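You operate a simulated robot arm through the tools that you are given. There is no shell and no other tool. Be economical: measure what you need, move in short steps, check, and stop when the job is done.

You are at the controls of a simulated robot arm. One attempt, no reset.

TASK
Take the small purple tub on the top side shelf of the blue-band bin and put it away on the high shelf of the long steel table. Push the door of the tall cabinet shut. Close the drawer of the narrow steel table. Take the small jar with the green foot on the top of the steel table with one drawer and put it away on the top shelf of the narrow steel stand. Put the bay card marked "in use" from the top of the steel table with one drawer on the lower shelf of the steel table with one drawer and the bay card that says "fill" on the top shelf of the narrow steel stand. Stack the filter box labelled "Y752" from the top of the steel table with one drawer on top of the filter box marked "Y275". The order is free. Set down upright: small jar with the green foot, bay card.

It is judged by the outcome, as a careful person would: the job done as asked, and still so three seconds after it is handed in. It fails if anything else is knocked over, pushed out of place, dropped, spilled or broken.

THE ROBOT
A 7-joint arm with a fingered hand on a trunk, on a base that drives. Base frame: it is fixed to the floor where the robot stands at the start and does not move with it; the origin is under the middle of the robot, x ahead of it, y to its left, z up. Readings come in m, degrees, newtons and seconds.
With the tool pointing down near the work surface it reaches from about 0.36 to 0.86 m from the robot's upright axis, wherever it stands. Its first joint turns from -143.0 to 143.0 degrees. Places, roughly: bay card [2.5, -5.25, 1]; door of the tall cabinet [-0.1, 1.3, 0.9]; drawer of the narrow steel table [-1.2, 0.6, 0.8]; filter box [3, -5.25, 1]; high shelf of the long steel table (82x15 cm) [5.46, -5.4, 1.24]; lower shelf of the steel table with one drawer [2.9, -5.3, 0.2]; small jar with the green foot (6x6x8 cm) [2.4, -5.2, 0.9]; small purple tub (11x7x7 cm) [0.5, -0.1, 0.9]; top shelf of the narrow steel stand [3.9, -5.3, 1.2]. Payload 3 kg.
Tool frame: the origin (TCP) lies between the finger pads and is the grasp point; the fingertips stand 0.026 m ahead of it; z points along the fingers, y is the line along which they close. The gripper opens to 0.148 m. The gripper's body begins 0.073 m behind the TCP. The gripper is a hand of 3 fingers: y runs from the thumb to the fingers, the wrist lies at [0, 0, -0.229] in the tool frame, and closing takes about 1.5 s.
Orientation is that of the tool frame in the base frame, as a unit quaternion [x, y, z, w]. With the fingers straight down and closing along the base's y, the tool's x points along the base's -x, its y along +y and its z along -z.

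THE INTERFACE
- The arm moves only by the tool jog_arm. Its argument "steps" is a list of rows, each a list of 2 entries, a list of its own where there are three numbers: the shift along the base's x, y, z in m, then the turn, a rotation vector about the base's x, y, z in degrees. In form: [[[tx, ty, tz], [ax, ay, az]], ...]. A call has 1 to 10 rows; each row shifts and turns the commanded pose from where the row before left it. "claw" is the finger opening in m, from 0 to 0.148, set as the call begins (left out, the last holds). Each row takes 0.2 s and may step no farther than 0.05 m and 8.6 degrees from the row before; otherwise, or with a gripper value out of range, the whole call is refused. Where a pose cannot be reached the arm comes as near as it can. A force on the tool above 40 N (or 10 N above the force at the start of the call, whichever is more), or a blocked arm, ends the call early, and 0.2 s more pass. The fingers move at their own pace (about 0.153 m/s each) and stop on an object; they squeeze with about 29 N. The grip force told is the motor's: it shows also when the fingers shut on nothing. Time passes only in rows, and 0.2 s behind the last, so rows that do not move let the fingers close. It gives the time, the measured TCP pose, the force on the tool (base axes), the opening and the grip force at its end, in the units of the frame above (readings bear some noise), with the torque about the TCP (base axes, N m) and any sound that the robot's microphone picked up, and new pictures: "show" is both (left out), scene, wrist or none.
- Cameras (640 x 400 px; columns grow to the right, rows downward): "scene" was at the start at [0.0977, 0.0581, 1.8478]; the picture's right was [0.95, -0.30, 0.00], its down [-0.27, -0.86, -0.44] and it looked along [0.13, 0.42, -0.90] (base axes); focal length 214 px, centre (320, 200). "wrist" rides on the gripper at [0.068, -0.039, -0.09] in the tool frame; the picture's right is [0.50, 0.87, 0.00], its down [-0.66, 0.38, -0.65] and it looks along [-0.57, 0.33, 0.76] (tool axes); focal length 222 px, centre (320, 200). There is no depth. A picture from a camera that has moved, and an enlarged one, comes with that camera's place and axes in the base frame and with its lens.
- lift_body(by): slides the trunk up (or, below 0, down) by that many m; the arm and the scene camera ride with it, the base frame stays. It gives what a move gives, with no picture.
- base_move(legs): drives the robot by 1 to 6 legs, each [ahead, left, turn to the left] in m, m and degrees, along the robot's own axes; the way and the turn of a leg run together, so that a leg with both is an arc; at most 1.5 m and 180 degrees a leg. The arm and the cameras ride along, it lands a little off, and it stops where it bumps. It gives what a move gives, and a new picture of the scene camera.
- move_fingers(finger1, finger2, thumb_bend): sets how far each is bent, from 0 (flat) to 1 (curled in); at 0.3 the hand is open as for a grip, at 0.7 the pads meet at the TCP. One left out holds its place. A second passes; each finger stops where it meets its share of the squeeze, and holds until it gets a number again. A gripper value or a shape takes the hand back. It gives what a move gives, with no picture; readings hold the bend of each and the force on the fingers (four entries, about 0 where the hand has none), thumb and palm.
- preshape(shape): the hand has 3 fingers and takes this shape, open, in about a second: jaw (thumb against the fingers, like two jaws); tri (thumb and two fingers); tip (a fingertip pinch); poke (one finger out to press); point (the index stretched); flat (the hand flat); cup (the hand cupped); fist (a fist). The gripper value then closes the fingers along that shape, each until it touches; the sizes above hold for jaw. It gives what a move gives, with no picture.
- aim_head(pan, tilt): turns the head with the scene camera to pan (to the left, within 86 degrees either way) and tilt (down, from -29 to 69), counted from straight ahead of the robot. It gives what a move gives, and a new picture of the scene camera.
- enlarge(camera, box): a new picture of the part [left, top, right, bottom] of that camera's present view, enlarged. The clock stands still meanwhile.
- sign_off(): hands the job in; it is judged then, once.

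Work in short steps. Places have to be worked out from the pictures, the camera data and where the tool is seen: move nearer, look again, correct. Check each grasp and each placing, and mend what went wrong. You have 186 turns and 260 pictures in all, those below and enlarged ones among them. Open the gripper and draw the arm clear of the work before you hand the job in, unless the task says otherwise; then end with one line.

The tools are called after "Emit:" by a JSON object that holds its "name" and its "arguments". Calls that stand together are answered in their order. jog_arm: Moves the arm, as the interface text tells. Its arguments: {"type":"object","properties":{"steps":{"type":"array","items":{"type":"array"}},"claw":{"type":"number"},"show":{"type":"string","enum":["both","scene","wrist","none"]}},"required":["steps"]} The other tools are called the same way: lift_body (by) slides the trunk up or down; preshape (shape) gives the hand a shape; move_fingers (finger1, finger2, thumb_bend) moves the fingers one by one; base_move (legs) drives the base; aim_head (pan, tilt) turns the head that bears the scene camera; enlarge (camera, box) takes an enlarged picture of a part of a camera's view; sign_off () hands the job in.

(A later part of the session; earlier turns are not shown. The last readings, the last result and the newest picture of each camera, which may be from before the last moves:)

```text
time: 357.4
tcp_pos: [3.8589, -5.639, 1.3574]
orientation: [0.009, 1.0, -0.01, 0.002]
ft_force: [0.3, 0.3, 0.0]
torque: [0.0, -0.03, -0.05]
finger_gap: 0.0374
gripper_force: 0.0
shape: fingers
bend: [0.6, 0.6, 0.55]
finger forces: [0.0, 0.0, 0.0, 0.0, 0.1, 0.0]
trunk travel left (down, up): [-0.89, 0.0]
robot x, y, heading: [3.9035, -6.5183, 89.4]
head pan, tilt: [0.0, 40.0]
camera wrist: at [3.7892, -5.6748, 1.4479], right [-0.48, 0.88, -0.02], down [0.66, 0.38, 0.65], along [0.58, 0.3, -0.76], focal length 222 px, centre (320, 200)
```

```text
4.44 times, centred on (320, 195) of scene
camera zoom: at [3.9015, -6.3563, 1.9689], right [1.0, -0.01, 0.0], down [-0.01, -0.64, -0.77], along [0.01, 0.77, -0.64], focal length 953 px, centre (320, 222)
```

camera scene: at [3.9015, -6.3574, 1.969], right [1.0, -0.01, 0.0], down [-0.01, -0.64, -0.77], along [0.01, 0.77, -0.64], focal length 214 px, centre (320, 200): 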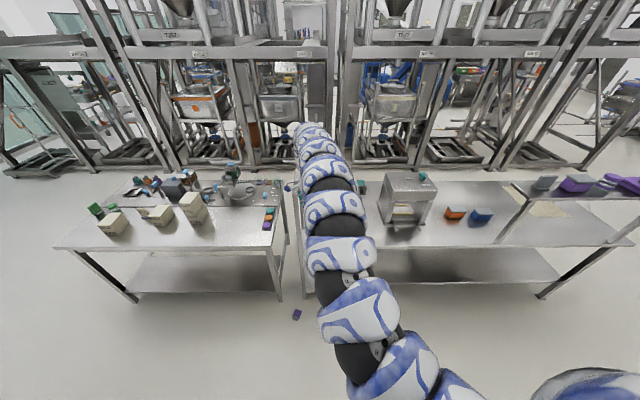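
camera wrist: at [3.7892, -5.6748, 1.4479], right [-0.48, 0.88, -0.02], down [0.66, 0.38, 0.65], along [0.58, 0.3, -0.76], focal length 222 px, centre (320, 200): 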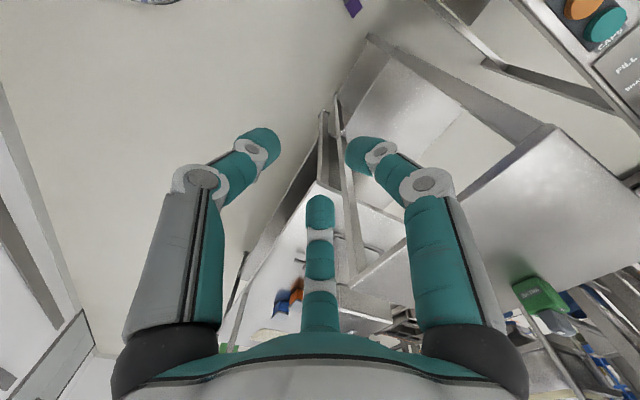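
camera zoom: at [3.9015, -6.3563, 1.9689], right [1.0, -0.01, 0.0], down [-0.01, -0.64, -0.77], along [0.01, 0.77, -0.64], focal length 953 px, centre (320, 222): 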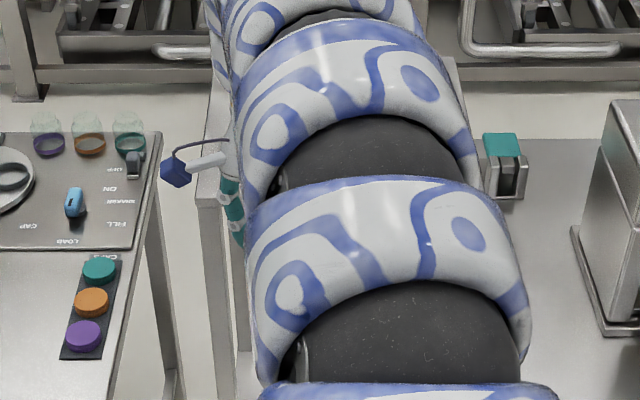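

The card lies flat on the floor, foot toward me. I'll need to grip it with the thumb at its top end and fingers at its sides near the foot (tool yaw reversed), then turn the hand horizontal to set it upright. First I lower the arm pose and test the yaw reversal.

Emit:
{"name": "jog_arm", "arguments": {"steps": [[[0, -0.01, -0.045], [0, 0, 0]], [[0, -0.02, -0.045], [0, 0, 0]], [[0, -0.02, -0.045], [0, 0, 0]], [[0, -0.02, -0.045], [0, 0, 0]], [[0, -0.02, -0.045], [0, 0, 0]], [[0, -0.02, -0.045], [0, 0, 0]], [[0, -0.02, -0.04], [0, 0, 0]]], "claw": 0.148, "show": "none"}}

Emit:
{"name": "jog_arm", "arguments": {"steps": [[[0, 0, 0], [0, 0, 8.5]], [[0, 0, 0], [0, 0, 8.5]], [[0, 0, 0], [0, 0, 8.5]], [[0, 0, 0], [0, 0, 8.5]], [[0, 0, 0], [0, 0, 8.5]], [[0, 0, 0], [0, 0, 8.5]], [[0, 0, 0], [0, 0, 8.5]], [[0, 0, 0], [0, 0, 8.5]], [[0, 0, 0], [0, 0, 8.5]], [[0, 0, 0], [0, 0, 8.5]]], "show": "none"}}

Emit:
{"name": "jog_arm", "arguments": {"steps": [[[0, 0, 0], [0, 0, 8.5]], [[0, 0, 0], [0, 0, 8.5]], [[0, 0, 0], [0, 0, 8.5]], [[0, 0, 0], [0, 0, 8.5]], [[0, 0, 0], [0, 0, 8.5]], [[0, 0, 0], [0, 0, 8.5]], [[0, 0, 0], [0, 0, 8.5]], [[0, 0, 0], [0, 0, 8.5]], [[0, 0, 0], [0, 0, 8.5]], [[0, 0, 0], [0, 0, 8.5]]], "show": "none"}}

```text
time: 359.1
tcp_pos: [3.8565, -5.7702, 1.0484]
orientation: [0.009, 1.0, -0.009, 0.002]
ft_force: [0.3, -1.4, 0.6]
torque: [0.0, 0.0, 0.0]
finger_gap: 0.1477
gripper_force: 0.1
shape: jaw
bend: [0.3, 0.3, 0.3]
finger forces: [0.0, 0.0, 0.1, 0.0, 0.0, 0.0]
trunk travel left (down, up): [-0.89, 0.0]
robot x, y, heading: [3.9038, -6.5192, 89.5]
head pan, tilt: [0.0, 40.0]
```

```text
time: 361.2
tcp_pos: [3.8589, -5.7685, 1.0465]
orientation: [-0.669, 0.743, -0.006, 0.008]
ft_force: [0.0, -0.7, -0.2]
torque: [0.01, 0.0, -0.03]
finger_gap: 0.1481
gripper_force: 0.0
shape: jaw
bend: [0.3, 0.3, 0.3]
finger forces: [0.0, 0.0, 0.0, 0.2, 0.0, 0.0]
trunk travel left (down, up): [-0.89, 0.0]
robot x, y, heading: [3.9024, -6.5227, 89.4]
head pan, tilt: [0.0, 40.0]
```

```text
time: 363.4
tcp_pos: [3.858, -5.7685, 1.0468]
orientation: [0.995, -0.096, -0.002, -0.009]
ft_force: [0.2, -0.2, -0.4]
torque: [-0.04, -0.02, 0.01]
finger_gap: 0.1479
gripper_force: 0.2
shape: jaw
bend: [0.3, 0.3, 0.3]
finger forces: [0.0, 0.0, 0.1, 0.0, 0.1, 0.0]
trunk travel left (down, up): [-0.89, 0.0]
robot x, y, heading: [3.9011, -6.5202, 89.7]
head pan, tilt: [0.0, 40.0]
```

Yaw reversal works. I position the base so the hand is above the card, then lower the trunk 0.8 m.

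Emit:
{"name": "base_move", "arguments": {"legs": [[0.2, 0.14, 0]]}}

Emit:
{"name": "lift_body", "arguments": {"by": -0.4}}

Emit:
{"name": "lift_body", "arguments": {"by": -0.3}}

Emit:
{"name": "jog_arm", "arguments": {"steps": [[[0, 0, 0], [0, 0, -5]], [[0, 0, 0], [0, 0, -5]]], "show": "wrist"}}

```text
time: 365.2
tcp_pos: [3.7158, -5.5659, 1.0467]
orientation: [0.995, -0.095, -0.001, -0.008]
ft_force: [0.2, 0.2, -1.3]
torque: [0.01, 0.0, -0.03]
finger_gap: 0.1481
gripper_force: 0.2
shape: jaw
bend: [0.3, 0.3, 0.3]
finger forces: [0.1, 0.1, 0.1, 0.0, 0.1, 0.0]
trunk travel left (down, up): [-0.89, 0.0]
robot x, y, heading: [3.7652, -6.3167, 90.0]
head pan, tilt: [0.0, 40.0]
camera scene: at [3.762, -6.1518, 1.9688], right [1.0, 0.0, 0.0], down [0.0, -0.64, -0.77], along [0.0, 0.77, -0.64], focal length 214 px, centre (320, 200)
```

scene: 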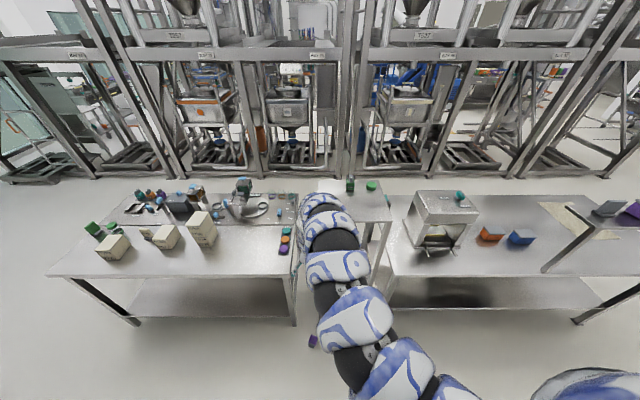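

```text
time: 369.1
tcp_pos: [3.7165, -5.5659, 0.6478]
orientation: [0.995, -0.095, -0.002, -0.009]
ft_force: [-0.1, 0.2, 0.0]
torque: [-0.01, -0.02, 0.0]
finger_gap: 0.1479
gripper_force: 0.1
shape: jaw
bend: [0.3, 0.3, 0.3]
finger forces: [0.1, 0.0, 0.0, 0.0, 0.1, 0.0]
trunk travel left (down, up): [-0.49, 0.4]
robot x, y, heading: [3.7664, -6.3172, 89.9]
head pan, tilt: [0.0, 40.0]
```

```text
time: 372.1
tcp_pos: [3.7147, -5.5665, 0.3476]
orientation: [0.995, -0.095, -0.002, -0.01]
ft_force: [0.1, -0.9, 0.9]
torque: [-0.02, 0.02, 0.0]
finger_gap: 0.148
gripper_force: 0.0
shape: jaw
bend: [0.3, 0.3, 0.3]
finger forces: [0.0, 0.1, 0.0, 0.1, 0.0, 0.1]
trunk travel left (down, up): [-0.19, 0.7]
robot x, y, heading: [3.7659, -6.317, 89.9]
head pan, tilt: [0.0, 40.0]
```

```text
time: 372.7
tcp_pos: [3.7159, -5.5663, 0.3483]
orientation: [0.983, -0.182, -0.002, -0.01]
ft_force: [0.3, -0.4, -0.2]
torque: [0.02, -0.01, 0.0]
finger_gap: 0.1481
gripper_force: 0.0
shape: jaw
bend: [0.3, 0.3, 0.3]
finger forces: [0.0, 0.1, 0.0, 0.0, 0.0, 0.0]
trunk travel left (down, up): [-0.19, 0.7]
robot x, y, heading: [3.7641, -6.3159, 89.8]
head pan, tilt: [0.0, 40.0]
camera wrist: at [3.7932, -5.5555, 0.4377], right [0.16, -0.99, -0.02], down [-0.75, -0.13, 0.65], along [-0.64, -0.09, -0.76], focal length 222 px, centre (320, 200)
```

wrist: 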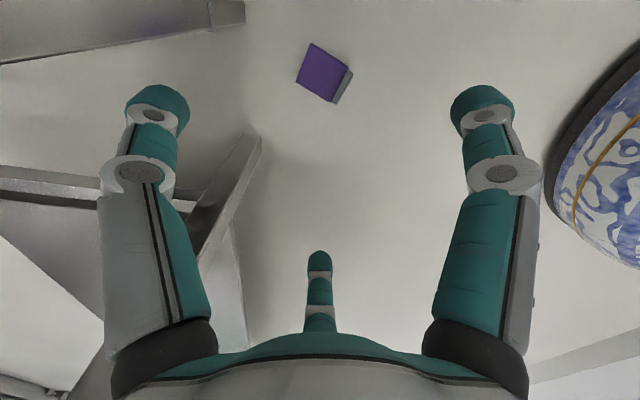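

I zoom on the card from the wrist.

Emit:
{"name": "enlarge", "arguments": {"camera": "wrist", "box": [270, 20, 380, 120]}}

```text
4.00 times, centred on (325, 70) of wrist
camera zoom: at [3.7932, -5.5555, 0.4377], right [0.16, -0.99, -0.02], down [-0.75, -0.13, 0.65], along [-0.64, -0.09, -0.76], focal length 888 px, centre (300, 720)
```

zoom: 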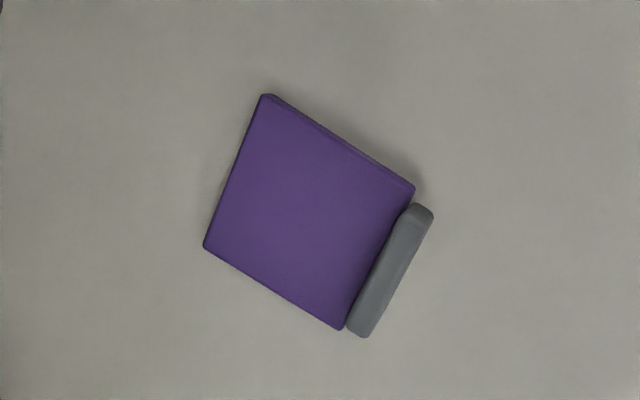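

Card centre (3.713,-5.564), axis toward the foot at 252.5°. I align yaw by +3.5°, lower the trunk 0.18 and look.

Emit:
{"name": "lift_body", "arguments": {"by": -0.18}}

Emit:
{"name": "jog_arm", "arguments": {"steps": [[[-0.003, -0.001, -0.03], [0, 0, 3.5]], [[0, 0, -0.03], [0, 0, 0]]], "show": "wrist"}}

```text
time: 374.7
tcp_pos: [3.7159, -5.5656, 0.1681]
orientation: [0.984, -0.18, -0.001, -0.009]
ft_force: [0.3, 0.6, -1.0]
torque: [0.03, 0.01, 0.05]
finger_gap: 0.1482
gripper_force: 0.1
shape: jaw
bend: [0.3, 0.3, 0.3]
finger forces: [0.1, 0.1, 0.0, 0.1, 0.0, 0.0]
trunk travel left (down, up): [-0.01, 0.88]
robot x, y, heading: [3.7659, -6.3171, 89.7]
head pan, tilt: [0.0, 40.0]
```

```text
time: 375.3
tcp_pos: [3.7147, -5.5684, 0.1061]
orientation: [0.989, -0.15, -0.001, -0.01]
ft_force: [0.2, 0.4, 0.2]
torque: [-0.01, 0.02, 0.01]
finger_gap: 0.148
gripper_force: 0.1
shape: jaw
bend: [0.3, 0.3, 0.3]
finger forces: [0.0, 0.0, 0.1, 0.0, 0.0, 0.0]
trunk travel left (down, up): [-0.01, 0.88]
robot x, y, heading: [3.7632, -6.314, 89.9]
head pan, tilt: [0.0, 40.0]
camera wrist: at [3.7903, -5.5524, 0.197], right [0.22, -0.98, -0.02], down [-0.74, -0.18, 0.65], along [-0.64, -0.13, -0.76], focal length 222 px, centre (320, 200)
```

wrist: 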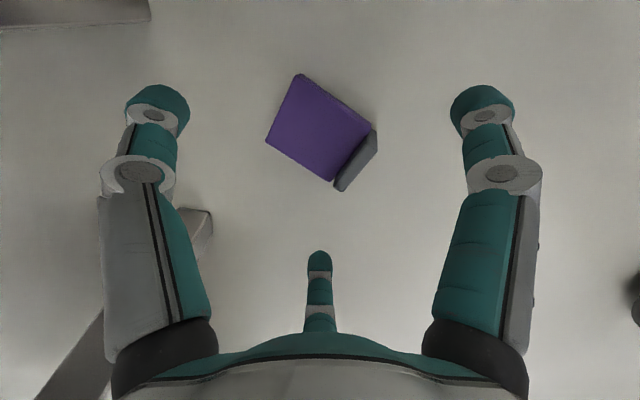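

Alignment good. I descend to z≈0.045.

Emit:
{"name": "jog_arm", "arguments": {"steps": [[[-0.004, 0.001, -0.03], [0, 0, 1]], [[0, 0, -0.02], [0, 0, 0]], [[0, 0, -0.011], [0, 0, 0]]], "show": "wrist"}}

```text
time: 376.1
tcp_pos: [3.709, -5.5657, 0.0459]
orientation: [0.99, -0.142, -0.001, -0.01]
ft_force: [0.1, -0.2, 0.1]
torque: [0.02, 0.0, 0.0]
finger_gap: 0.148
gripper_force: 0.0
shape: jaw
bend: [0.3, 0.3, 0.3]
finger forces: [0.0, 0.0, 0.0, 0.0, 0.0, 0.0]
trunk travel left (down, up): [-0.01, 0.88]
robot x, y, heading: [3.7642, -6.3166, 89.9]
head pan, tilt: [0.0, 40.0]
camera wrist: at [3.7849, -5.549, 0.1362], right [0.24, -0.97, -0.02], down [-0.74, -0.19, 0.65], along [-0.64, -0.14, -0.76], focal length 222 px, centre (320, 200)
```

wrist: 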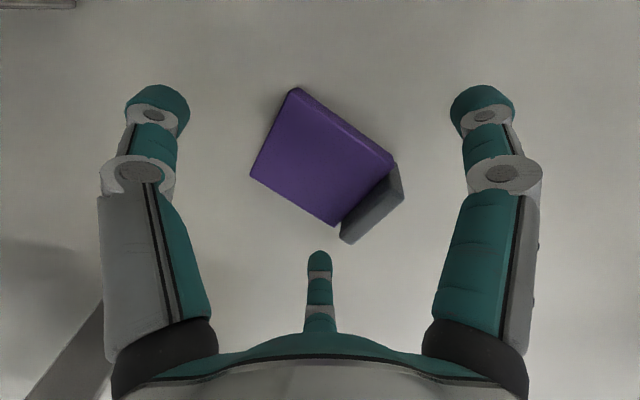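

Good layout: thumb toward the top end, fingers toward the sides. I lower 6 mm, set the thumb as a stop, then close the two fingers.

Emit:
{"name": "jog_arm", "arguments": {"steps": [[[0, 0, -0.006], [0, 0, 0]]], "show": "none"}}

Emit:
{"name": "move_fingers", "arguments": {"finger1": 0.4, "finger2": 0.4, "thumb_bend": 0.48}}

Emit:
{"name": "move_fingers", "arguments": {"finger1": 0.7, "finger2": 0.7}}

Emit:
{"name": "jog_arm", "arguments": {"steps": [[[0, 0, 0], [0, 0, 0]]], "show": "wrist"}}

```text
time: 376.5
tcp_pos: [3.7112, -5.5647, 0.0391]
orientation: [0.99, -0.143, -0.002, -0.009]
ft_force: [0.4, 1.0, 0.3]
torque: [-0.01, -0.04, -0.02]
finger_gap: 0.1479
gripper_force: 0.1
shape: jaw
bend: [0.3, 0.3, 0.3]
finger forces: [0.0, 0.1, 0.0, 0.0, 0.1, 0.0]
trunk travel left (down, up): [-0.01, 0.88]
robot x, y, heading: [3.7585, -6.3153, 89.7]
head pan, tilt: [0.0, 40.0]
```

```text
time: 377.5
tcp_pos: [3.7095, -5.5662, 0.0393]
orientation: [0.99, -0.142, -0.001, -0.011]
ft_force: [0.4, 0.1, -0.6]
torque: [-0.01, 0.04, -0.04]
finger_gap: 0.0826
gripper_force: 0.1
shape: fingers
bend: [0.4, 0.4, 0.48]
finger forces: [0.1, 0.0, 0.0, 0.1, 0.1, 0.0]
trunk travel left (down, up): [-0.01, 0.88]
robot x, y, heading: [3.7689, -6.3127, 89.9]
head pan, tilt: [0.0, 40.0]
```

```text
time: 378.5
tcp_pos: [3.7096, -5.566, 0.0386]
orientation: [0.99, -0.141, -0.001, -0.01]
ft_force: [0.3, 0.4, -0.8]
torque: [-0.01, 0.01, -0.03]
finger_gap: 0.0603
gripper_force: 10.4
shape: fingers
bend: [0.53, 0.53, 0.47]
finger forces: [9.9, 9.9, 0.1, 0.0, 2.3, 0.1]
trunk travel left (down, up): [-0.01, 0.88]
robot x, y, heading: [3.7618, -6.3172, 89.4]
head pan, tilt: [0.0, 40.0]
```

```text
time: 378.9
tcp_pos: [3.7098, -5.5662, 0.038]
orientation: [0.99, -0.143, -0.001, -0.01]
ft_force: [-0.7, -0.9, 0.7]
torque: [0.01, -0.01, 0.01]
finger_gap: 0.0604
gripper_force: 10.7
shape: fingers
bend: [0.53, 0.53, 0.47]
finger forces: [10.0, 9.9, 0.0, 0.0, 2.4, 0.0]
trunk travel left (down, up): [-0.01, 0.88]
robot x, y, heading: [3.7638, -6.3197, 89.5]
head pan, tilt: [0.0, 40.0]
camera wrist: at [3.7856, -5.5493, 0.13], right [0.24, -0.97, -0.02], down [-0.74, -0.19, 0.65], along [-0.64, -0.14, -0.76], focal length 222 px, centre (320, 200)
```

wrist: 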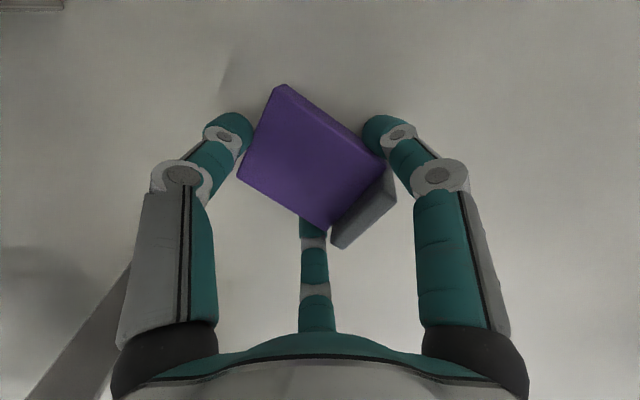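

A neat three-point grip. I lift slowly and check it holds.

Emit:
{"name": "jog_arm", "arguments": {"steps": [[[0, 0, 0.01], [0, 0, 0]], [[0, 0, 0.02], [0, 0, 0]], [[0, 0, 0.04], [0, 0, 0]]], "show": "wrist"}}

```text
time: 379.7
tcp_pos: [3.7103, -5.5661, 0.1088]
orientation: [0.99, -0.141, -0.002, -0.01]
ft_force: [-0.3, 0.0, -1.9]
torque: [0.04, -0.02, 0.01]
finger_gap: 0.0599
gripper_force: 11.1
shape: fingers
bend: [0.54, 0.54, 0.47]
finger forces: [10.0, 9.9, 0.0, 0.0, 2.1, 0.0]
trunk travel left (down, up): [-0.01, 0.88]
robot x, y, heading: [3.7647, -6.316, 89.8]
head pan, tilt: [0.0, 40.0]
camera wrist: at [3.7859, -5.5487, 0.2006], right [0.24, -0.97, -0.02], down [-0.74, -0.19, 0.65], along [-0.63, -0.14, -0.76], focal length 222 px, centre (320, 200)
```

wrist: 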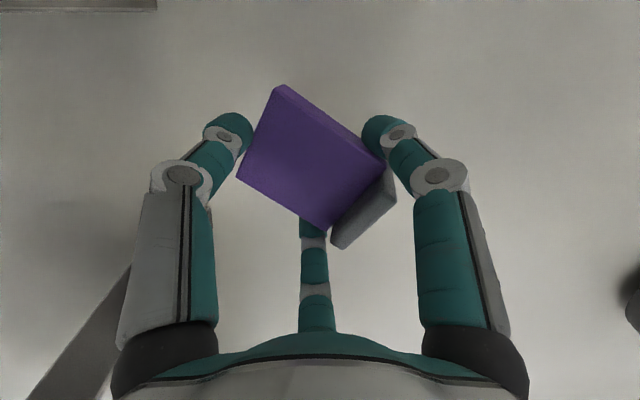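

Held. I back off 0.28 m, raise the trunk, and square the yaw to -y.

Emit:
{"name": "base_move", "arguments": {"legs": [[-0.28, 0, 0]]}}

Emit:
{"name": "lift_body", "arguments": {"by": 0.4}}

Emit:
{"name": "lift_body", "arguments": {"by": 0.4}}

Emit:
{"name": "jog_arm", "arguments": {"steps": [[[0, 0, 0.02], [0, 0, 8]], [[0, 0, 0.02], [0, 0, 8]], [[0, 0, 0.0], [8, 0, 0]], [[0, 0, 0.0], [8, 0, 0]], [[0, 0, 0.0], [8, 0, 0]]], "show": "wrist"}}

```text
time: 381.6
tcp_pos: [3.7091, -5.8475, 0.108]
orientation: [0.99, -0.142, -0.001, -0.01]
ft_force: [0.6, 0.1, -0.5]
torque: [-0.01, -0.02, -0.01]
finger_gap: 0.06
gripper_force: 11.4
shape: fingers
bend: [0.54, 0.54, 0.47]
finger forces: [10.0, 9.9, 0.1, 0.0, 2.1, 0.1]
trunk travel left (down, up): [-0.01, 0.88]
robot x, y, heading: [3.7614, -6.6017, 90.2]
head pan, tilt: [0.0, 40.0]
camera scene: at [3.7621, -6.435, 1.0889], right [1.0, 0.0, 0.0], down [0.0, -0.64, -0.77], along [0.0, 0.77, -0.64], focal length 214 px, centre (320, 200)
```

scene: 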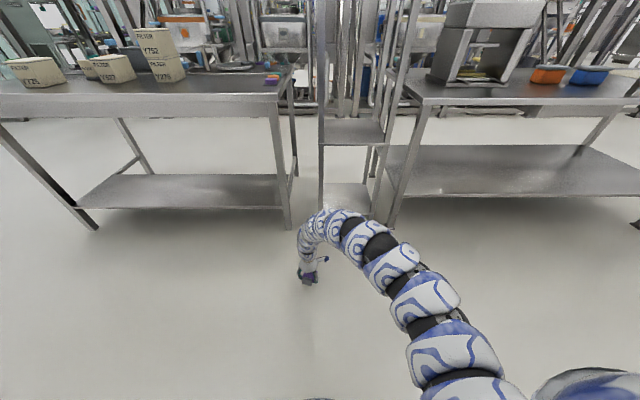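

```text
time: 385.5
tcp_pos: [3.71, -5.8463, 0.5093]
orientation: [0.99, -0.142, -0.002, -0.01]
ft_force: [0.4, -0.2, -1.2]
torque: [0.03, -0.04, 0.03]
finger_gap: 0.0601
gripper_force: 10.8
shape: fingers
bend: [0.54, 0.54, 0.47]
finger forces: [9.9, 9.9, 0.1, 0.0, 2.1, 0.0]
trunk travel left (down, up): [-0.41, 0.48]
robot x, y, heading: [3.7596, -6.6008, 89.8]
head pan, tilt: [0.0, 40.0]
```

```text
time: 389.3
tcp_pos: [3.7097, -5.8477, 0.9083]
orientation: [0.99, -0.142, -0.001, -0.01]
ft_force: [-0.1, 0.1, -1.4]
torque: [0.02, 0.05, -0.01]
finger_gap: 0.0605
gripper_force: 10.9
shape: fingers
bend: [0.54, 0.54, 0.47]
finger forces: [9.9, 9.9, 0.0, 0.1, 2.1, 0.0]
trunk travel left (down, up): [-0.81, 0.08]
robot x, y, heading: [3.7667, -6.5958, 89.8]
head pan, tilt: [0.0, 40.0]
```

```text
time: 390.5
tcp_pos: [3.6871, -5.8305, 0.9522]
orientation: [0.978, -0.002, -0.001, -0.209]
ft_force: [-1.4, 0.1, -0.7]
torque: [0.01, -0.02, 0.01]
finger_gap: 0.0599
gripper_force: 11.4
shape: fingers
bend: [0.54, 0.54, 0.47]
finger forces: [10.0, 10.0, 0.0, 0.0, 2.0, 0.0]
out of reach, approached as far as the arm can: row 5
trunk travel left (down, up): [-0.81, 0.08]
robot x, y, heading: [3.7601, -6.6004, 90.0]
head pan, tilt: [0.0, 40.0]
camera wrist: at [3.7545, -5.8326, 1.0502], right [0.5, -0.79, -0.36], down [-0.65, -0.61, 0.44], along [-0.57, 0.01, -0.82], focal length 222 px, centre (320, 200)
```

wrist: 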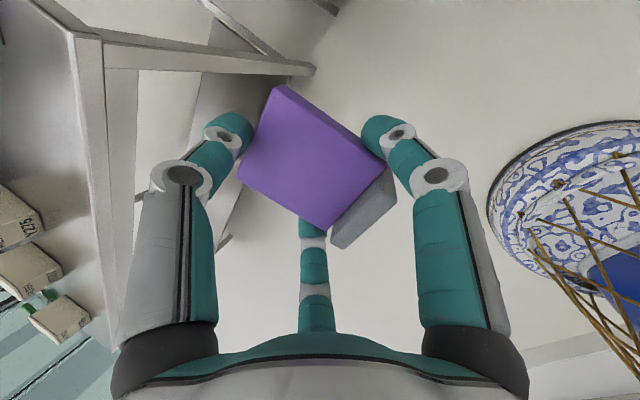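

Tilting works but needs the TCP farther out. I continue the tilt while extending.

Emit:
{"name": "jog_arm", "arguments": {"steps": [[[0, 0.04, 0.02], [8, 0, 0]], [[0, 0.04, 0.02], [8, 0, 0]], [[0, 0.04, 0.02], [8, 0, 0]], [[0, 0.04, 0.02], [8, 0, 0]], [[0, 0.03, 0.02], [8, 0, 0]], [[0, 0.02, 0.02], [8, 0, 0]], [[0, 0.01, 0.02], [8, 0, 0]]], "show": "both"}}

```text
time: 392.1
tcp_pos: [3.6885, -5.6111, 1.0946]
orientation: [0.759, -0.001, -0.004, -0.651]
ft_force: [0.2, -0.4, 0.4]
torque: [-0.04, -0.02, -0.03]
finger_gap: 0.0595
gripper_force: 10.8
shape: fingers
bend: [0.54, 0.54, 0.47]
finger forces: [10.2, 10.1, 0.1, 0.0, 1.7, 0.1]
trunk travel left (down, up): [-0.81, 0.08]
robot x, y, heading: [3.7611, -6.6004, 89.8]
head pan, tilt: [0.0, 40.0]
camera scene: at [3.7621, -6.4347, 1.8889], right [1.0, 0.0, 0.0], down [0.0, -0.64, -0.77], along [0.0, 0.77, -0.64], focal length 214 px, centre (320, 200)
camera wrist: at [3.757, -5.6928, 1.1463], right [0.5, -0.13, -0.86], down [-0.65, -0.71, -0.27], along [-0.57, 0.7, -0.44], focal length 222 px, centre (320, 200)
```

scene: 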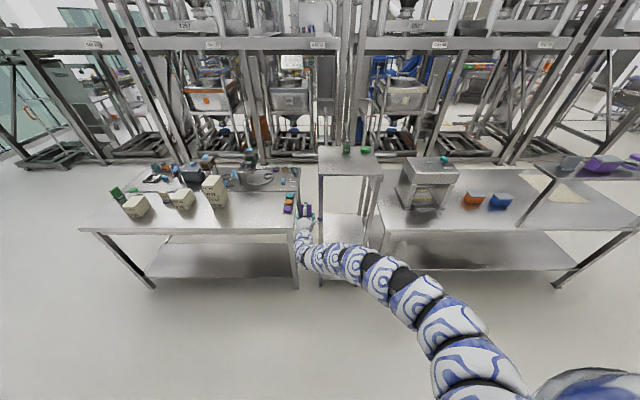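
wrist: 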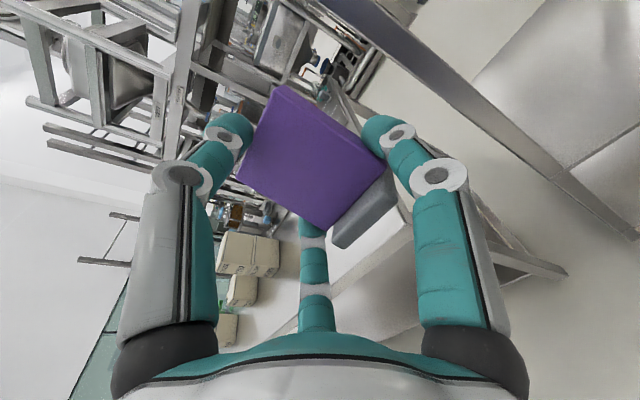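

Hand is now nearly horizontal with the card upright. I raise the trunk and arm to hover height z≈1.33.

Emit:
{"name": "lift_body", "arguments": {"by": 0.08}}

Emit:
{"name": "jog_arm", "arguments": {"steps": [[[0.0, 0, 0.04], [0, 0, 0]], [[0.0, 0, 0.04], [0, 0, 0]], [[0.0, 0, 0.04], [0, 0, 0]], [[0.0, 0, 0.035], [0, 0, 0]]], "show": "wrist"}}

```text
time: 393.3
tcp_pos: [3.6896, -5.6089, 1.1747]
orientation: [0.76, -0.001, -0.003, -0.65]
ft_force: [-0.2, 0.1, -0.3]
torque: [-0.04, 0.0, 0.01]
finger_gap: 0.0594
gripper_force: 11.2
shape: fingers
bend: [0.54, 0.54, 0.47]
finger forces: [10.3, 10.1, 0.0, 0.0, 1.6, 0.0]
trunk travel left (down, up): [-0.89, 0.0]
robot x, y, heading: [3.765, -6.5983, 89.8]
head pan, tilt: [0.0, 40.0]
```

```text
time: 394.3
tcp_pos: [3.6875, -5.6065, 1.3336]
orientation: [0.759, 0.0, -0.004, -0.651]
ft_force: [-0.9, 0.5, 0.6]
torque: [0.02, 0.03, 0.03]
finger_gap: 0.0594
gripper_force: 11.4
shape: fingers
bend: [0.54, 0.54, 0.47]
finger forces: [9.9, 9.9, 0.1, 0.0, 1.6, 0.1]
out of reach, approached as far as the arm can: row 4
trunk travel left (down, up): [-0.89, 0.0]
robot x, y, heading: [3.7636, -6.5985, 89.9]
head pan, tilt: [0.0, 40.0]
camera wrist: at [3.7551, -5.69, 1.3856], right [0.49, -0.13, -0.86], down [-0.66, -0.71, -0.27], along [-0.57, 0.7, -0.44], focal length 222 px, centre (320, 200)
```

wrist: 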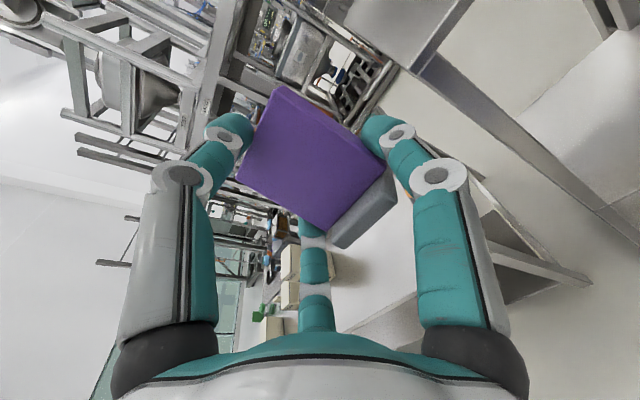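

Now at z 1.333. I shift base +x 0.165 and ahead 0.15, then check.

Emit:
{"name": "base_move", "arguments": {"legs": [[0, -0.165, 0], [0.15, 0, 0]]}}

Emit:
{"name": "enlarge", "arguments": {"camera": "scene", "box": [230, 110, 410, 230]}}

```text
time: 396.7
tcp_pos: [3.8505, -5.4575, 1.3309]
orientation: [0.76, 0.0, -0.003, -0.65]
ft_force: [0.1, -0.1, -0.9]
torque: [-0.02, -0.01, 0.03]
finger_gap: 0.0595
gripper_force: 10.5
shape: fingers
bend: [0.54, 0.54, 0.47]
finger forces: [9.9, 9.9, 0.1, 0.0, 1.8, 0.0]
trunk travel left (down, up): [-0.89, 0.0]
robot x, y, heading: [3.9293, -6.4522, 90.1]
head pan, tilt: [0.0, 40.0]
camera scene: at [3.9287, -6.284, 1.9687], right [1.0, 0.0, 0.0], down [0.0, -0.64, -0.77], along [0.0, 0.77, -0.64], focal length 214 px, centre (320, 200)
```

scene: 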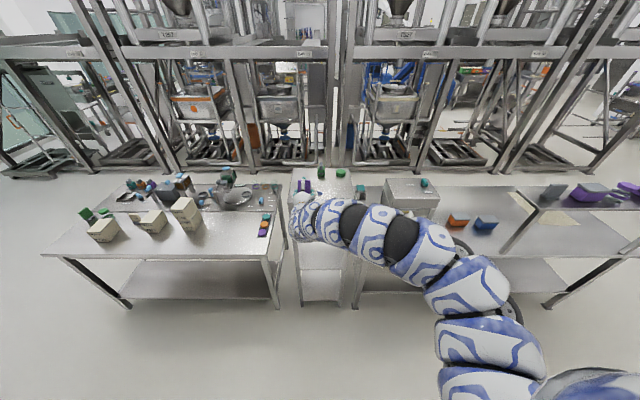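

```text
3.33 times, centred on (320, 170) of scene
camera zoom: at [3.9287, -6.284, 1.9687], right [1.0, 0.0, 0.0], down [0.0, -0.64, -0.77], along [0.0, 0.77, -0.64], focal length 715 px, centre (320, 300)
```

zoom: 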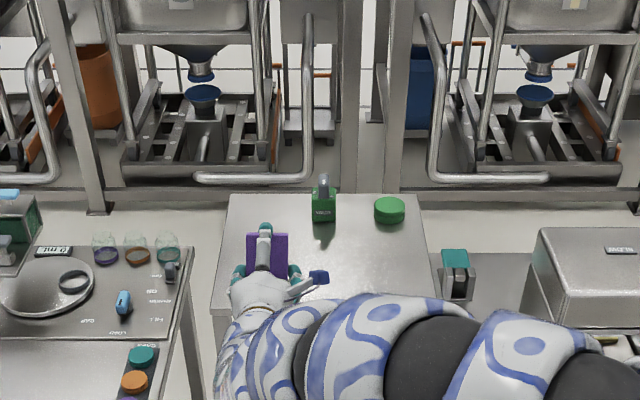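

Clear view: card upright above the stand's left part. I advance 0.06 m and lower to contact.

Emit:
{"name": "base_move", "arguments": {"legs": [[0.062, 0, 0]]}}

Emit:
{"name": "jog_arm", "arguments": {"steps": [[[0, 0, -0.015], [0, 0, 0]], [[0, 0, -0.012], [0, 0, 0]], [[0, 0, -0.006], [0, 0, 0]]], "show": "wrist"}}

Emit:
{"name": "enlarge", "arguments": {"camera": "scene", "box": [270, 140, 350, 230]}}

```text
time: 397.7
tcp_pos: [3.8513, -5.3952, 1.3302]
orientation: [0.76, 0.001, -0.004, -0.65]
ft_force: [0.4, 0.9, -0.9]
torque: [-0.03, 0.0, -0.01]
finger_gap: 0.0594
gripper_force: 10.6
shape: fingers
bend: [0.54, 0.54, 0.47]
finger forces: [9.9, 9.8, 0.1, 0.0, 1.7, 0.1]
trunk travel left (down, up): [-0.89, 0.0]
robot x, y, heading: [3.9349, -6.3887, 90.1]
head pan, tilt: [0.0, 40.0]
camera scene: at [3.9285, -6.2211, 1.9686], right [1.0, 0.0, 0.0], down [0.0, -0.64, -0.76], along [0.0, 0.76, -0.64], focal length 214 px, centre (320, 200)
```

scene: 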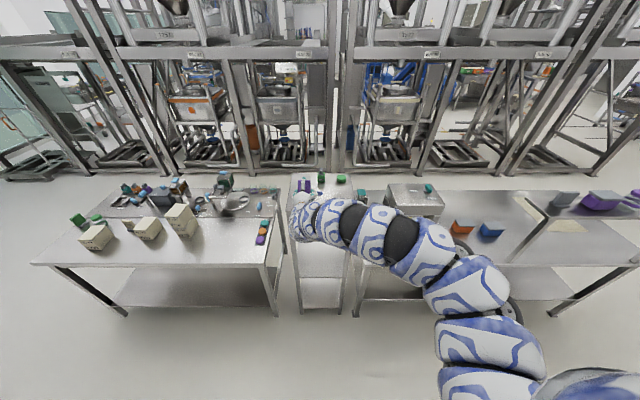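

```text
time: 398.5
tcp_pos: [3.8508, -5.3979, 1.3002]
orientation: [0.76, 0.0, -0.004, -0.649]
ft_force: [-0.7, -0.7, -0.9]
torque: [0.0, -0.01, 0.0]
finger_gap: 0.0592
gripper_force: 10.4
shape: fingers
bend: [0.54, 0.54, 0.47]
finger forces: [9.9, 9.9, 0.1, 0.0, 1.6, 0.0]
trunk travel left (down, up): [-0.89, 0.0]
robot x, y, heading: [3.9263, -6.3906, 89.7]
head pan, tilt: [0.0, 40.0]
camera wrist: at [3.9199, -5.4796, 1.3515], right [0.5, -0.13, -0.86], down [-0.65, -0.71, -0.27], along [-0.57, 0.69, -0.44], focal length 222 px, centre (320, 200)
```

wrist: 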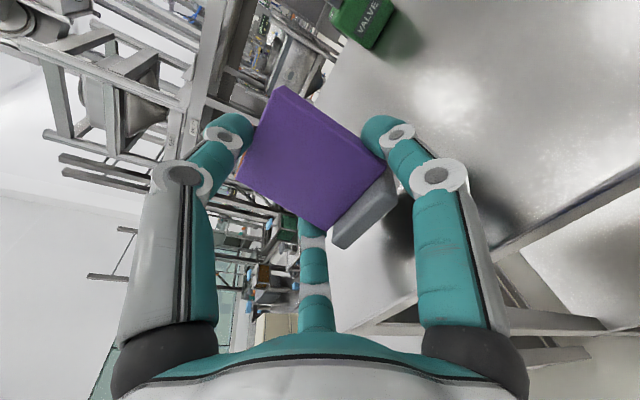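

```text
4.44 times, centred on (310, 185) of scene
camera zoom: at [3.9287, -6.2237, 1.9689], right [1.0, 0.0, 0.0], down [0.0, -0.64, -0.77], along [0.0, 0.77, -0.64], focal length 953 px, centre (364, 267)
```

zoom: 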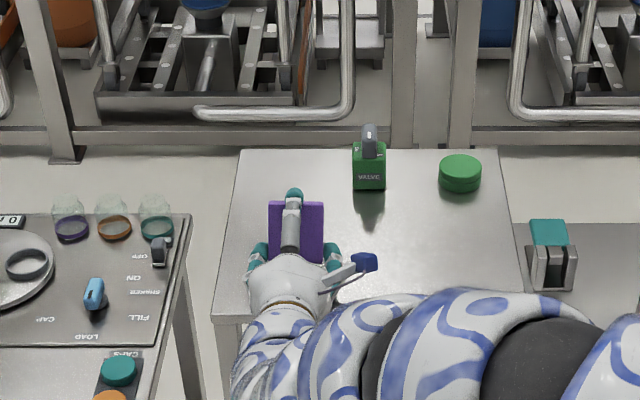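

I keep lowering in 3 mm steps.

Emit:
{"name": "jog_arm", "arguments": {"steps": [[[0, 0, -0.003], [0, 0, 0]], [[0, 0, -0.003], [0, 0, 0]]], "show": "none"}}

Emit:
{"name": "jog_arm", "arguments": {"steps": [[[0, 0, -0.003], [0, 0, 0]], [[0, 0, -0.003], [0, 0, 0]]], "show": "none"}}

Emit:
{"name": "jog_arm", "arguments": {"steps": [[[0, 0, -0.003], [0, 0, 0]]], "show": "wrist"}}

```text
time: 399.1
tcp_pos: [3.8508, -5.3962, 1.2947]
orientation: [0.76, 0.001, -0.005, -0.65]
ft_force: [0.3, -0.4, -0.8]
torque: [-0.04, 0.01, -0.01]
finger_gap: 0.0594
gripper_force: 10.9
shape: fingers
bend: [0.54, 0.54, 0.47]
finger forces: [9.9, 9.9, 0.1, 0.0, 1.6, 0.0]
trunk travel left (down, up): [-0.89, 0.0]
robot x, y, heading: [3.931, -6.388, 90.0]
head pan, tilt: [0.0, 40.0]
```

```text
time: 399.7
tcp_pos: [3.8517, -5.3961, 1.2867]
orientation: [0.76, 0.0, -0.005, -0.65]
ft_force: [-0.1, -0.3, 0.7]
torque: [0.04, 0.0, 0.0]
finger_gap: 0.0595
gripper_force: 10.8
shape: fingers
bend: [0.54, 0.54, 0.47]
finger forces: [9.9, 9.9, 0.0, 0.0, 1.9, 0.1]
trunk travel left (down, up): [-0.89, 0.0]
robot x, y, heading: [3.9299, -6.3901, 90.0]
head pan, tilt: [0.0, 40.0]
```

```text
time: 400.1
tcp_pos: [3.8518, -5.3969, 1.2854]
orientation: [0.759, 0.002, -0.005, -0.651]
ft_force: [-1.4, 0.1, 4.9]
torque: [0.16, -0.07, 0.06]
finger_gap: 0.059
gripper_force: 11.8
shape: fingers
bend: [0.54, 0.54, 0.46]
finger forces: [10.1, 9.9, 0.0, 0.0, 3.2, 0.1]
trunk travel left (down, up): [-0.89, 0.0]
robot x, y, heading: [3.9294, -6.3874, 90.2]
head pan, tilt: [0.0, 40.0]
camera wrist: at [3.9193, -5.4793, 1.3366], right [0.5, -0.13, -0.86], down [-0.65, -0.71, -0.27], along [-0.57, 0.69, -0.44], focal length 222 px, centre (320, 200)
```

wrist: 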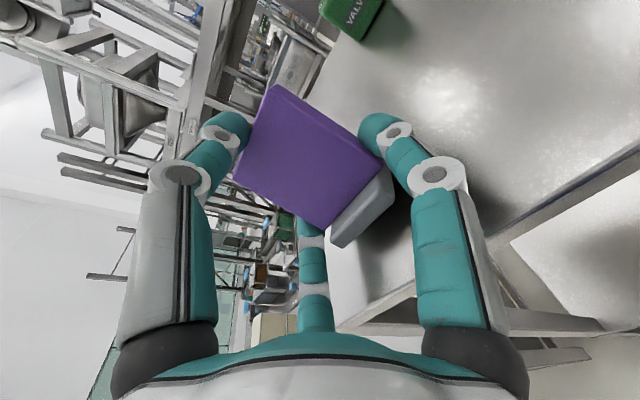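

Foot touches. I release slightly: thumb first, then fingers a few mm.

Emit:
{"name": "move_fingers", "arguments": {"thumb_bend": 0.4}}

Emit:
{"name": "move_fingers", "arguments": {"finger1": 0.485, "finger2": 0.485, "thumb_bend": 0.3}}

Emit:
{"name": "jog_arm", "arguments": {"steps": [[[0, 0, 0], [0, 0, 0]]], "show": "wrist"}}

Emit:
{"name": "enlarge", "arguments": {"camera": "scene", "box": [270, 140, 350, 230]}}

```text
time: 401.1
tcp_pos: [3.8516, -5.3965, 1.283]
orientation: [0.759, 0.0, -0.004, -0.651]
ft_force: [0.1, 0.4, -0.2]
torque: [-0.01, -0.01, 0.01]
finger_gap: 0.0675
gripper_force: 11.1
shape: fingers
bend: [0.55, 0.54, 0.4]
finger forces: [10.5, 10.5, 0.2, 0.0, 0.0, 0.0]
trunk travel left (down, up): [-0.89, 0.0]
robot x, y, heading: [3.9294, -6.392, 90.1]
head pan, tilt: [0.0, 40.0]
```

```text
time: 402.1
tcp_pos: [3.8513, -5.3971, 1.2836]
orientation: [0.76, 0.002, -0.005, -0.65]
ft_force: [0.3, -0.1, 0.6]
torque: [0.02, -0.04, 0.02]
finger_gap: 0.0987
gripper_force: 0.1
shape: fingers
bend: [0.48, 0.48, 0.3]
finger forces: [0.1, 0.0, 0.0, 0.0, 0.1, 0.1]
trunk travel left (down, up): [-0.89, 0.0]
robot x, y, heading: [3.9293, -6.3866, 89.8]
head pan, tilt: [0.0, 40.0]
```

```text
time: 402.5
tcp_pos: [3.8508, -5.3962, 1.2831]
orientation: [0.76, 0.001, -0.004, -0.65]
ft_force: [0.2, -0.5, -0.2]
torque: [0.0, -0.01, 0.01]
finger_gap: 0.0988
gripper_force: 0.1
shape: fingers
bend: [0.48, 0.48, 0.3]
finger forces: [0.1, 0.0, 0.1, 0.1, 0.0, 0.0]
trunk travel left (down, up): [-0.89, 0.0]
robot x, y, heading: [3.9314, -6.3878, 90.0]
head pan, tilt: [0.0, 40.0]
camera wrist: at [3.9196, -5.4789, 1.336], right [0.5, -0.13, -0.86], down [-0.65, -0.71, -0.27], along [-0.57, 0.69, -0.44], focal length 222 px, centre (320, 200)
```

wrist: 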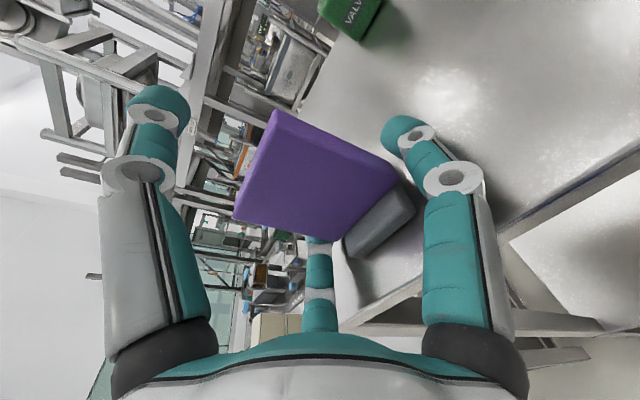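

```text
4.44 times, centred on (310, 185) of scene
camera zoom: at [3.9285, -6.2243, 1.9689], right [1.0, 0.0, 0.0], down [0.0, -0.64, -0.77], along [0.0, 0.77, -0.64], focal length 953 px, centre (364, 267)
```

zoom: 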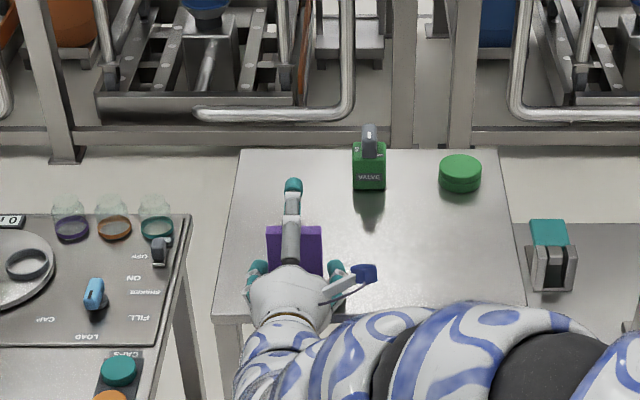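

It stands free. I retreat straight back 5 cm first and check.

Emit:
{"name": "jog_arm", "arguments": {"steps": [[[0, -0.02, 0], [0, 0, 0]], [[0, -0.02, 0], [0, 0, 0]], [[0, -0.02, 0], [0, 0, 0]]], "show": "none"}}

Emit:
{"name": "enlarge", "arguments": {"camera": "scene", "box": [270, 140, 350, 230]}}

```text
time: 403.3
tcp_pos: [3.8397, -5.433, 1.2728]
orientation: [0.759, -0.001, -0.005, -0.651]
ft_force: [2.3, 1.5, 7.6]
torque: [0.04, -0.08, 0.02]
finger_gap: 0.0949
gripper_force: 4.1
shape: fingers
bend: [0.49, 0.5, 0.3]
finger forces: [4.3, 3.6, 0.1, 0.0, 0.0, 0.0]
out of reach, approached as far as the arm can: row 2, 3
trunk travel left (down, up): [-0.89, 0.0]
robot x, y, heading: [3.9342, -6.3873, 89.8]
head pan, tilt: [0.0, 40.0]
```

```text
4.44 times, centred on (310, 185) of scene
camera zoom: at [3.9288, -6.2256, 1.9692], right [1.0, 0.0, 0.0], down [0.0, -0.64, -0.77], along [0.0, 0.77, -0.64], focal length 953 px, centre (364, 267)
```

zoom: 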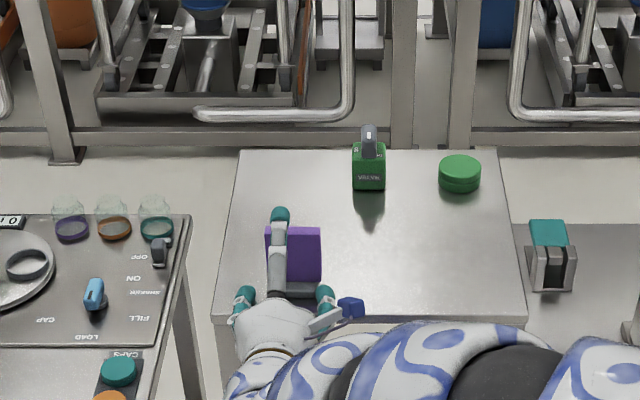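

The card stands; the hand drifted down slightly. I raise 1.2 cm and drive back.

Emit:
{"name": "jog_arm", "arguments": {"steps": [[[0, 0.0, 0.012], [0, 0, 0]]], "show": "none"}}

Emit:
{"name": "base_move", "arguments": {"legs": [[-0.25, 0, 0]]}}

Emit:
{"name": "enlarge", "arguments": {"camera": "scene", "box": [260, 130, 360, 230]}}

```text
time: 403.7
tcp_pos: [3.8374, -5.4296, 1.2791]
orientation: [0.76, 0.0, -0.004, -0.65]
ft_force: [-0.6, -0.2, -0.5]
torque: [-0.01, 0.0, 0.0]
finger_gap: 0.0994
gripper_force: 0.1
shape: fingers
bend: [0.48, 0.48, 0.3]
finger forces: [0.2, 0.0, 0.0, 0.0, 0.0, 0.0]
out of reach, approached as far as the arm can: row 1
trunk travel left (down, up): [-0.89, 0.0]
robot x, y, heading: [3.9276, -6.3891, 90.0]
head pan, tilt: [0.0, 40.0]
```

```text
time: 405.5
tcp_pos: [3.8349, -5.6827, 1.281]
orientation: [0.76, 0.001, -0.004, -0.65]
ft_force: [-0.6, -0.3, 0.4]
torque: [0.01, -0.01, -0.02]
finger_gap: 0.0993
gripper_force: 0.1
shape: fingers
bend: [0.48, 0.48, 0.3]
finger forces: [0.0, 0.0, 0.1, 0.1, 0.0, 0.0]
trunk travel left (down, up): [-0.89, 0.0]
robot x, y, heading: [3.9303, -6.6417, 90.2]
head pan, tilt: [0.0, 40.0]
camera scene: at [3.9287, -6.4791, 1.9691], right [1.0, 0.0, 0.0], down [0.0, -0.64, -0.77], along [0.0, 0.77, -0.64], focal length 214 px, centre (320, 200)
```

scene: 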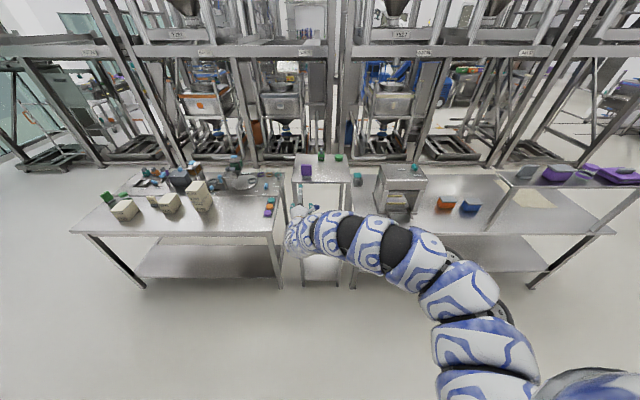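

```text
4.00 times, centred on (310, 180) of scene
camera zoom: at [3.9287, -6.4791, 1.9691], right [1.0, 0.0, 0.0], down [0.0, -0.64, -0.77], along [0.0, 0.77, -0.64], focal length 858 px, centre (360, 280)
```

zoom: 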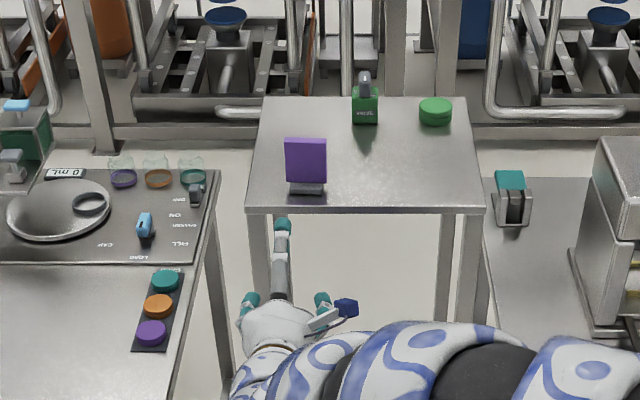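

FILL now stands upright on the stand. Next I bring the tool back to pointing down.

Emit:
{"name": "jog_arm", "arguments": {"steps": [[[0, -0.01, -0.03], [-8, 0, 0]], [[0, -0.02, -0.03], [-8, 0, 0]], [[0, -0.03, -0.03], [-8, 0, 0]], [[0, -0.03, -0.03], [-8, 0, 0]], [[0, -0.03, -0.03], [-8, 0, 0]], [[0, -0.03, -0.02], [-8, 0, 0]], [[0, -0.03, -0.01], [-8, 0, 0]], [[0, -0.02, -0.01], [-8, 0, 0]], [[0, -0.02, 0], [-8, 0, 0]], [[0, 0, 0], [-8, 0, 0]]], "claw": 0.148, "show": "none"}}

Emit:
{"name": "base_move", "arguments": {"legs": [[0.2, 1.45, 0]]}}

```text
time: 407.7
tcp_pos: [3.827, -5.8866, 1.0825]
orientation: [1.0, -0.003, -0.005, -0.009]
ft_force: [-0.6, 0.0, 0.3]
torque: [-0.03, 0.02, -0.05]
finger_gap: 0.1479
gripper_force: 0.1
shape: jaw
bend: [0.3, 0.3, 0.3]
finger forces: [0.1, 0.1, 0.0, 0.0, 0.0, 0.0]
out of reach, approached as far as the arm can: row 2, 3, 4
trunk travel left (down, up): [-0.89, 0.0]
robot x, y, heading: [3.931, -6.6408, 90.2]
head pan, tilt: [0.0, 40.0]
```

```text
time: 415.1
tcp_pos: [2.337, -5.7097, 1.0843]
orientation: [1.0, 0.007, -0.005, -0.009]
ft_force: [0.1, 0.3, -0.2]
torque: [0.02, 0.0, 0.04]
finger_gap: 0.1482
gripper_force: 0.2
shape: jaw
bend: [0.3, 0.3, 0.3]
finger forces: [0.0, 0.1, 0.0, 0.1, 0.0, 0.1]
trunk travel left (down, up): [-0.89, 0.0]
robot x, y, heading: [2.4488, -6.4581, 91.3]
head pan, tilt: [0.0, 40.0]
camera scene: at [2.4485, -6.2959, 1.9689], right [1.0, 0.02, 0.0], down [0.01, -0.64, -0.77], along [-0.02, 0.77, -0.64], focal length 214 px, centre (320, 200)
```

scene: 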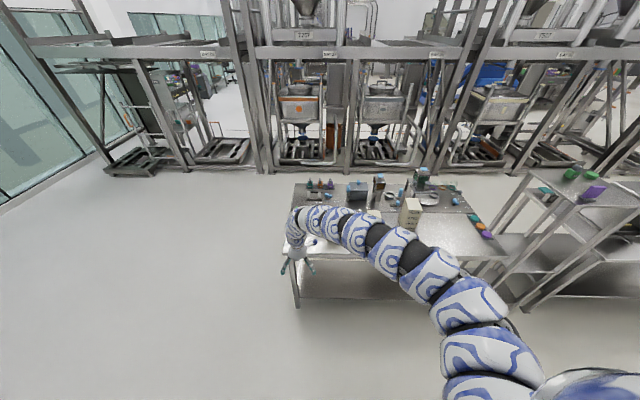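

Jar estimated at (2.385,-5.146). I bring the hand near it and look.

Emit:
{"name": "base_move", "arguments": {"legs": [[0.5, -0.06, -1.3]]}}

Emit:
{"name": "jog_arm", "arguments": {"steps": [[[0, 0, 0], [0, 0, 0]]], "show": "wrist"}}

```text
time: 418.1
tcp_pos: [2.4087, -5.196, 1.0827]
orientation: [1.0, -0.004, -0.004, -0.01]
ft_force: [-0.1, -0.1, 0.2]
torque: [0.02, 0.0, 0.0]
finger_gap: 0.148
gripper_force: 0.0
shape: jaw
bend: [0.3, 0.3, 0.3]
finger forces: [0.0, 0.0, 0.0, 0.0, 0.0, 0.0]
trunk travel left (down, up): [-0.89, 0.0]
robot x, y, heading: [2.5069, -5.951, 90.0]
head pan, tilt: [0.0, 40.0]
camera scene: at [2.5074, -5.7846, 1.9688], right [1.0, 0.0, 0.0], down [0.0, -0.64, -0.77], along [0.0, 0.77, -0.64], focal length 214 px, centre (320, 200)
```

scene: 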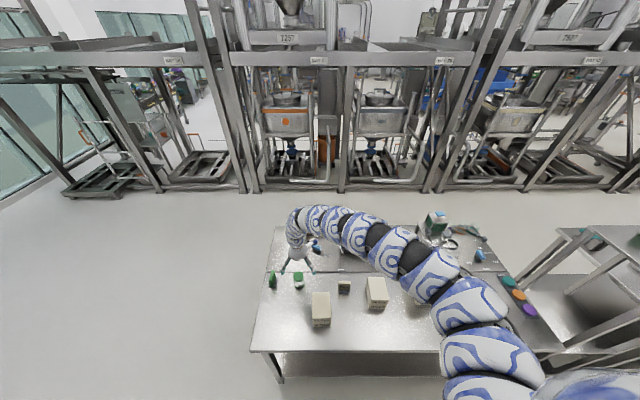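

```text
time: 418.5
tcp_pos: [2.4085, -5.1961, 1.0825]
orientation: [1.0, -0.003, -0.004, -0.011]
ft_force: [0.9, 0.3, -0.8]
torque: [0.01, -0.01, 0.04]
finger_gap: 0.1481
gripper_force: 0.1
shape: jaw
bend: [0.3, 0.3, 0.3]
finger forces: [0.0, 0.0, 0.1, 0.0, 0.0, 0.1]
trunk travel left (down, up): [-0.89, 0.0]
robot x, y, heading: [2.5055, -5.949, 90.1]
head pan, tilt: [0.0, 40.0]
camera wrist: at [2.4769, -5.1589, 1.1737], right [0.49, -0.87, -0.02], down [-0.65, -0.39, 0.65], along [-0.58, -0.31, -0.76], focal length 222 px, centre (320, 200)
```

wrist: 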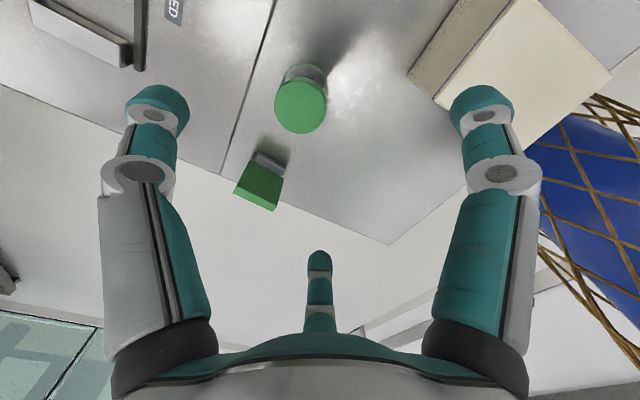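

Jar centre ≈(2.401,-5.174); the CLEAN card is only ~9 cm beside it, so I narrow the hand opening to 0.105 and descend.

Emit:
{"name": "jog_arm", "arguments": {"steps": [[[-0.007, 0.022, 0], [0, 0, 0]], [[0, 0, -0.02], [0, 0, 0]], [[0, 0, -0.03], [0, 0, 0]], [[0, 0, -0.03], [0, 0, 0]]], "claw": 0.105, "show": "wrist"}}

```text
time: 419.5
tcp_pos: [2.4021, -5.172, 1.005]
orientation: [1.0, -0.005, -0.005, -0.011]
ft_force: [0.1, -0.1, 0.3]
torque: [0.01, 0.01, 0.02]
finger_gap: 0.1053
gripper_force: 0.1
shape: jaw
bend: [0.28, 0.27, 0.75]
finger forces: [0.1, 0.0, 0.0, 0.0, 0.0, 0.0]
trunk travel left (down, up): [-0.89, 0.0]
robot x, y, heading: [2.5058, -5.9484, 90.0]
head pan, tilt: [0.0, 40.0]
camera wrist: at [2.4702, -5.1362, 1.0951], right [0.49, -0.87, -0.02], down [-0.65, -0.39, 0.65], along [-0.58, -0.31, -0.76], focal length 222 px, centre (320, 200)
```

wrist: 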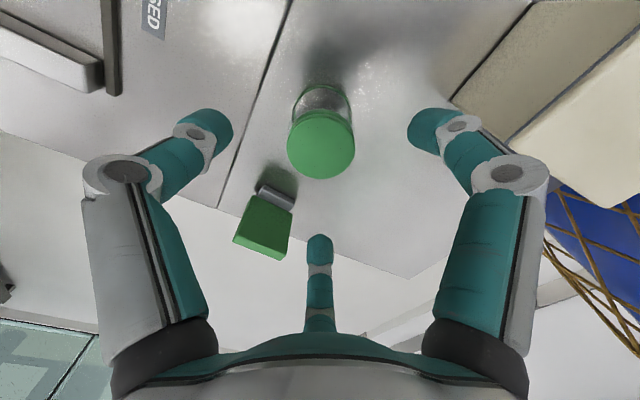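

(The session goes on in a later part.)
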